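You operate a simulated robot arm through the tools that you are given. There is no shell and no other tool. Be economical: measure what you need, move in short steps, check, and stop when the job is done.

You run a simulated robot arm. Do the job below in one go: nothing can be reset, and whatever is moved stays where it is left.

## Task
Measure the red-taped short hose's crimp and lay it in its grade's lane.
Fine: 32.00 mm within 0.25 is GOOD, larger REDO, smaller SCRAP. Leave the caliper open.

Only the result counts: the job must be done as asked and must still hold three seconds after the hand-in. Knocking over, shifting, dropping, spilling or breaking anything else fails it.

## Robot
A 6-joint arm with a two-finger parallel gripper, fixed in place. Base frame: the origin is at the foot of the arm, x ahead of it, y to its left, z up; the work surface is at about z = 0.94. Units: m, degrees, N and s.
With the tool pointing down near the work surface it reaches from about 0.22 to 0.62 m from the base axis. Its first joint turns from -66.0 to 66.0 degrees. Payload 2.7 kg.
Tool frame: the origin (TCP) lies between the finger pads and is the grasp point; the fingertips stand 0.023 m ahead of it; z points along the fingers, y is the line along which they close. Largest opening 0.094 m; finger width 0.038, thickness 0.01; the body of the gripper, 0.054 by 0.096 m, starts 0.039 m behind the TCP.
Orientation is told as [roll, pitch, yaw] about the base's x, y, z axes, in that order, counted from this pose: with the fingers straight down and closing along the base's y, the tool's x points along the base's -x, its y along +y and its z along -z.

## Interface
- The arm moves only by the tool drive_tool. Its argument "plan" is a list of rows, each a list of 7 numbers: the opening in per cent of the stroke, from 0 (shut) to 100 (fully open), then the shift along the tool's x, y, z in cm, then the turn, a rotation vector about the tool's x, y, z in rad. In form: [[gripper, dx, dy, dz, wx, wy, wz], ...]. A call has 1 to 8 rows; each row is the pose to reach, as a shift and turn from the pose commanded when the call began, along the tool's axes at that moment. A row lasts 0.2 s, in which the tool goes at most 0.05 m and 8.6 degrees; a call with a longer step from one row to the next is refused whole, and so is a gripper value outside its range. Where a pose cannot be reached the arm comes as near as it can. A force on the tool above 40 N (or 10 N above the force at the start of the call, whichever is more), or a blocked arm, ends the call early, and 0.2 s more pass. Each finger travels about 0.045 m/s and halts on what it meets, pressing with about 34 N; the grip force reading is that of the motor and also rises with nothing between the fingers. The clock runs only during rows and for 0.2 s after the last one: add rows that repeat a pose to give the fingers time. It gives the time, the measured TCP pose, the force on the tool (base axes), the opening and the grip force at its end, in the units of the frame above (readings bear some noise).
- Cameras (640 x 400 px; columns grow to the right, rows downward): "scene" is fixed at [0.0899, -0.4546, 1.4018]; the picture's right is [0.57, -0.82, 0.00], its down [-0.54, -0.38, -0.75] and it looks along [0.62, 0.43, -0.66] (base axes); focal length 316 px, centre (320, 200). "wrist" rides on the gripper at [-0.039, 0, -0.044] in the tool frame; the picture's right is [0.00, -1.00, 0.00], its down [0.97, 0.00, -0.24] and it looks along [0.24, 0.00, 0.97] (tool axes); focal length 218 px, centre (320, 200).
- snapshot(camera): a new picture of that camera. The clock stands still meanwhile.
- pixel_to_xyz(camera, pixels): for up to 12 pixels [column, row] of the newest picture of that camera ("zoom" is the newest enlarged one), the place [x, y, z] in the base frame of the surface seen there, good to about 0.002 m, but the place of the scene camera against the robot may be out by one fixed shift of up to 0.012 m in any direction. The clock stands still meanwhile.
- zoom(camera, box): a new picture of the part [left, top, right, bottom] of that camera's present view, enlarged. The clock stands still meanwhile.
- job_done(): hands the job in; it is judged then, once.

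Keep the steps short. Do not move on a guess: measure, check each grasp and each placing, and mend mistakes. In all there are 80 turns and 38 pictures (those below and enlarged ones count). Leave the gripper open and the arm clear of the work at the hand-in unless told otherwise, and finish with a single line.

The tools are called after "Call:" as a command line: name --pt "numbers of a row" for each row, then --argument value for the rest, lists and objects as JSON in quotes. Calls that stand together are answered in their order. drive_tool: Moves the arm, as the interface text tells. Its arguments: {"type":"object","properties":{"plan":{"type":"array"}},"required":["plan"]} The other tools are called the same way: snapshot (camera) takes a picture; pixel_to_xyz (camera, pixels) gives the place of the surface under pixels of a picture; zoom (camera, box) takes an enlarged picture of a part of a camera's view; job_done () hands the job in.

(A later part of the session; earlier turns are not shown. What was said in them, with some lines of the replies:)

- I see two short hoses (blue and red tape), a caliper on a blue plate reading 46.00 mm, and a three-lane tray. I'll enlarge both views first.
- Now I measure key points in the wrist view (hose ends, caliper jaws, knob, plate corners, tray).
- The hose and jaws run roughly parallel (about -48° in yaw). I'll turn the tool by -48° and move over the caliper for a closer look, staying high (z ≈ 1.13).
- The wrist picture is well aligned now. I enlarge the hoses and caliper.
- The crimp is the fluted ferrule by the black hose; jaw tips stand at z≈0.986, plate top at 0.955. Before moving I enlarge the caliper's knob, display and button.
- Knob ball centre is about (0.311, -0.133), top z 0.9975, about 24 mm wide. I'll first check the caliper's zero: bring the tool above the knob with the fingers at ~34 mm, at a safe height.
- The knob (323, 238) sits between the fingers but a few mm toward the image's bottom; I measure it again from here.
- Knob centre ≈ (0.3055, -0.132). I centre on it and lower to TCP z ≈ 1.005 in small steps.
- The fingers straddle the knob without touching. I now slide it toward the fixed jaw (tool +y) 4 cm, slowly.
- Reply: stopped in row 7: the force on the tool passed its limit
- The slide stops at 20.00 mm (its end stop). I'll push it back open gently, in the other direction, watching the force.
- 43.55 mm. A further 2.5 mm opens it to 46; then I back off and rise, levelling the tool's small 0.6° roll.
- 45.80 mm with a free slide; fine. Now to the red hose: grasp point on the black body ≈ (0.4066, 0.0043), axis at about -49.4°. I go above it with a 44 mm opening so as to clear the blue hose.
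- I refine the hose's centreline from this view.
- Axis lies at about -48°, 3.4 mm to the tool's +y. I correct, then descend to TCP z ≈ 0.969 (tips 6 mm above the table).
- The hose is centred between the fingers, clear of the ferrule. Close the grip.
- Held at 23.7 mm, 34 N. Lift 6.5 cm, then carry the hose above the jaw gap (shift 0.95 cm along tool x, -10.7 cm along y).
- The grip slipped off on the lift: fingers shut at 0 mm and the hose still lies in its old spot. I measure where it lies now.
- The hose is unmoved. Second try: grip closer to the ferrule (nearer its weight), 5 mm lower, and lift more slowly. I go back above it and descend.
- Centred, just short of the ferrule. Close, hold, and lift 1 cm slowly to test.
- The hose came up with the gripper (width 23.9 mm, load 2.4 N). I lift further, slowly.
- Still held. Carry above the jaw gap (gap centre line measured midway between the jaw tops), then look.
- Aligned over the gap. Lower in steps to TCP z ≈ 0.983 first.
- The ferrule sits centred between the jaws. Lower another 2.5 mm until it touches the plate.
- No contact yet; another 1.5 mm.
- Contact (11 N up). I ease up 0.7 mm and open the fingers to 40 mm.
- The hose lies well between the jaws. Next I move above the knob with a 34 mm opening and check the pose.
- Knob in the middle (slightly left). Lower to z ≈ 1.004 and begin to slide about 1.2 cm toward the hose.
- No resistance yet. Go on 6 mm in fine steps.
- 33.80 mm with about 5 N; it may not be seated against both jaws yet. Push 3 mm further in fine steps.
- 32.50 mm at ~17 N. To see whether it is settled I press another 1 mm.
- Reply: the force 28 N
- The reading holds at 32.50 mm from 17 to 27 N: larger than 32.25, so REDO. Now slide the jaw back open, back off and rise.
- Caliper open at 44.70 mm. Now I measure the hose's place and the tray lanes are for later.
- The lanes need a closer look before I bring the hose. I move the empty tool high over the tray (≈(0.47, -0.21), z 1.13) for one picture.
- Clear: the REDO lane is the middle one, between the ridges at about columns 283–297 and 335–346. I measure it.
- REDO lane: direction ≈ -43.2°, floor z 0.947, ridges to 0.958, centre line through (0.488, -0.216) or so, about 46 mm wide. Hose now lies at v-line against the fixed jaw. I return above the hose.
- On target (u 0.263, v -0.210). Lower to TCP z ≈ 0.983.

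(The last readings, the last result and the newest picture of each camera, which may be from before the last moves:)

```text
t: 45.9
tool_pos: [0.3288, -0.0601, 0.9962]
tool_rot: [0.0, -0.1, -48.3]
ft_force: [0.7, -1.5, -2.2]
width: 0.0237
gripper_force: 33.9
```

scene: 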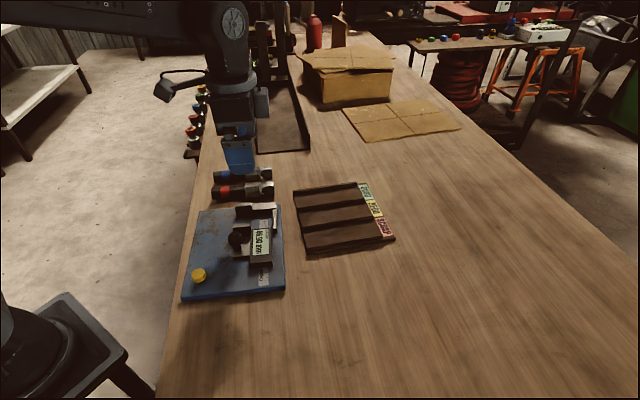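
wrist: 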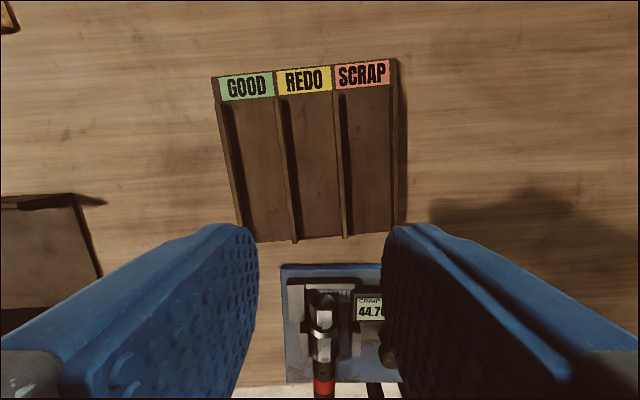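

Gripped at 23.7 mm, load 2.2 N, eased off the fixed jaw. Lift slowly clear.

Call:
drive_tool --pt "0 0 0 -0.5 0 0 0" --pt "0 0 0 -1.1 0 0 0" --pt "0 0 0 -1.8 0 0 0" --pt "0 0 0 -2.5 0 0 0" --pt "0 0 0 -3.2 0 0 0" --pt "0 0 0 -3.9 0 0 0" --pt "0 0 0 -4.6 0 0 0" --pt "0 0 0 -5.2 0 0 0"

Call:
snapshot --camera "wrist"

```text
t: 47.7
tool_pos: [0.3295, -0.0592, 1.0457]
tool_rot: [0.0, 0.0, -48.3]
ft_force: [0.2, 0.2, -1.5]
width: 0.0236
gripper_force: 33.6
```

```text
4 pictures are left
```

wrist: 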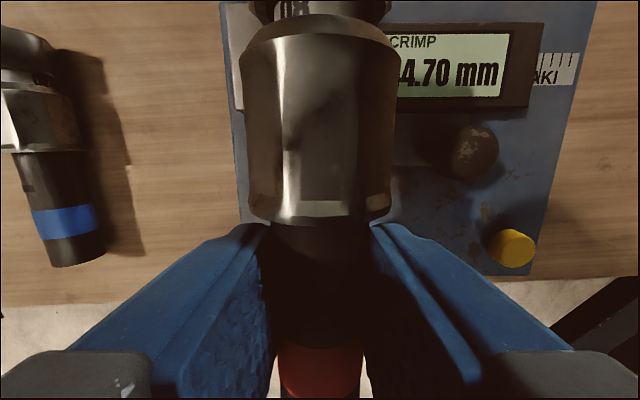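

Secure. Carry toward the REDO lane: shift -20 cm along tool x, +1.3 cm y, turn 5.1° to the lane's direction, 1 cm higher.

Call:
drive_tool --pt "0 -1.5 0.1 -0.5 0 0 -0.01" --pt "0 -4.5 0.3 -1 0 0 -0.02" --pt "0 -7.5 0.5 -1 0 0 -0.035" --pt "0 -10.5 0.7 -1 0 0 -0.05" --pt "0 -13.5 0.9 -1 0 0 -0.065" --pt "0 -16.5 1.1 -1 0 0 -0.08" --pt "0 -18.8 1.2 -1 0 0 -0.089" --pt "0 -20 1.27 -1 0 0 -0.089"

Call:
drive_tool --pt "0 0 0 0 0 0 0" --pt "0 0 0 0 0 0 0"

Call:
snapshot --camera "wrist"

```text
t: 49.5
tool_pos: [0.4713, -0.1993, 1.0572]
tool_rot: [0.0, 0.0, -43.2]
ft_force: [0.1, 0.5, -2.2]
width: 0.0239
gripper_force: 34.0
```

```text
t: 50.1
tool_pos: [0.471, -0.1998, 1.0579]
tool_rot: [0.0, 0.0, -43.2]
ft_force: [0.2, -1.2, -2.1]
width: 0.0237
gripper_force: 34.1
```

```text
3 pictures are left
```

wrist: 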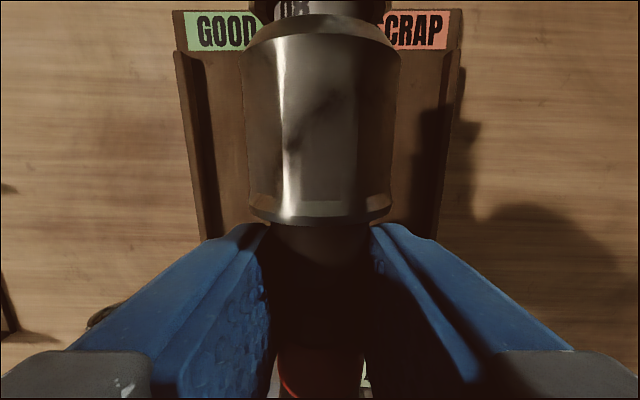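

Well centred over the REDO lane. Lower to TCP z ≈ 0.982 so the fingertips stay just above the ridges.

Call:
drive_tool --pt "0 0 0 1.2 0 0 0" --pt "0 0 0 2.6 0 0 0" --pt "0 0 0 4 0 0 0" --pt "0 0 0 5.3 0 0 0" --pt "0 0 0 6.4 0 0 0" --pt "0 0 0 7.1 0 0 0" --pt "0 0 0 7.5 0 0 0" --pt "0 0 0 7.5 0 0 0"

Call:
zoom --camera "scene" --box '[270, 150, 420, 260]'

```text
t: 51.9
tool_pos: [0.4714, -0.2009, 0.9821]
tool_rot: [0.0, 0.0, -43.2]
ft_force: [0.2, 0.3, -2.4]
width: 0.0237
gripper_force: 34.0
```

```text
3.64 times, centred on (345, 205) of scene
```

zoom: 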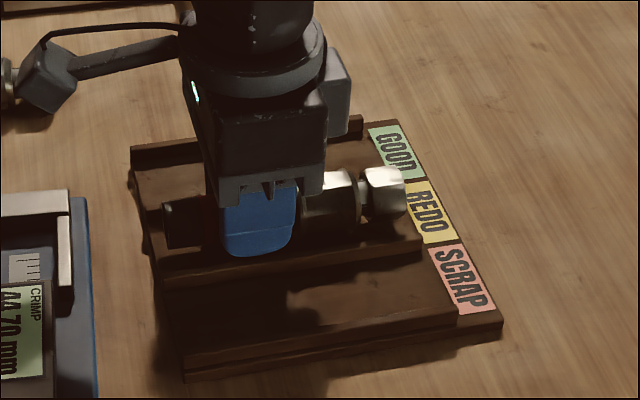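

Hose is over the REDO lane, within its length. I open just enough to let it settle a few mm between the fingers, rise slightly, then open wider.

Call:
drive_tool --pt "25 0 0 0.1 0 0 0" --pt "26 0 0 0.1 0 0 0" --pt "27 0 0 0.1 0 0 0" --pt "28 0 0 0.1 0 0 0" --pt "28 0 0 -0.1 0 0 0" --pt "34 0 0 -0.4 0 0 0" --pt "38 0 0 -0.5 0 0 0" --pt "40 0 0 -1 0 0 0"

Call:
drive_tool --pt "40 0 0 -2 0 0 0" --pt "45 0 0 -5 0 0 0" --pt "45 0 0 -9 0 0 0" --pt "45 0 0 -13 0 0 0" --pt "45 0 0 -13 0 0 0"

Call:
snapshot --camera "wrist"

```text
t: 53.7
tool_pos: [0.4705, -0.2016, 0.9919]
tool_rot: [0.1, 0.0, -43.2]
ft_force: [0.9, -0.5, -0.3]
width: 0.0375
gripper_force: 0.1
```

```text
t: 54.9
tool_pos: [0.4701, -0.1996, 1.1223]
tool_rot: [0.1, 0.0, -43.2]
ft_force: [0.4, -0.1, 0.0]
width: 0.0424
gripper_force: 0.2
```

```text
1 pictures are left
```

wrist: 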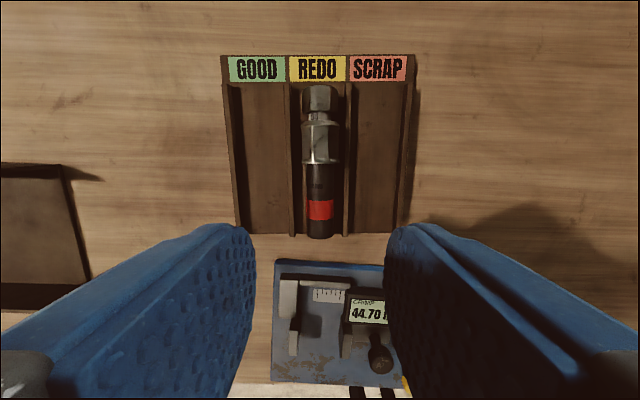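

The hose lies in the REDO lane. I verify its height and extent.

Call:
pixel_to_xyz --camera "wrist" --pixels '[[320, 232], [320, 208], [321, 180], [321, 140], [320, 95], [295, 230], [345, 230], [300, 145], [342, 145], [280, 236], [360, 235]]'

```text
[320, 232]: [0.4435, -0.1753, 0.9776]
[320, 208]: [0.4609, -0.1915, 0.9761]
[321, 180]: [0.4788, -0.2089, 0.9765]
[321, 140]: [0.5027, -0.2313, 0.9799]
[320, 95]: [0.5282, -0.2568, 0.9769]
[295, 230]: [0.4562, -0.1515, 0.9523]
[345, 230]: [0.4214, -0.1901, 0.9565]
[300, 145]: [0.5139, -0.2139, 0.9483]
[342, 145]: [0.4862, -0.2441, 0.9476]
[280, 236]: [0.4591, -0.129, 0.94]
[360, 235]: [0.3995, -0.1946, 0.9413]
```

Ferrule top at z 0.980 is exactly floor + 32.5 mm, so the hose lies flat in the REDO lane, both ends inside; caliper open at 44.70 mm. I raise the arm and open the gripper fully.

Call:
drive_tool --pt "70 1 0 -3 0 0 0" --pt "100 2 0 -6 0 0 0" --pt "100 2 0 -8 0 0 0" --pt "100 2 0 -8 0 0 0" --pt "100 2 0 -8 0 0 0"

Call:
snapshot --camera "scene"

```text
t: 56.1
tool_pos: [0.4555, -0.1853, 1.2021]
tool_rot: [0.0, 0.0, -43.2]
ft_force: [0.1, 0.3, 0.1]
width: 0.094
gripper_force: 0.1
```

```text
0 pictures are left
```

scene: 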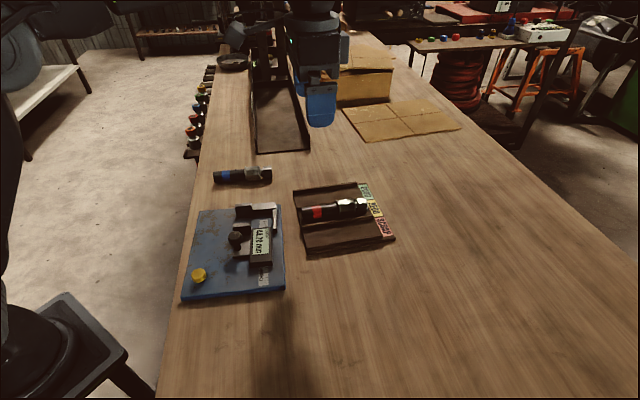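

Everything is in place: hose in the REDO lane, caliper open, blue hose and tray unmoved, arm clear and gripper open. I hand in.

Call:
job_done

```text
The job is handed in.
```

The red-taped hose's crimp measured 32.50 mm, so it is graded REDO and lies in the REDO lane, with the caliper left open at 44.70 mm.
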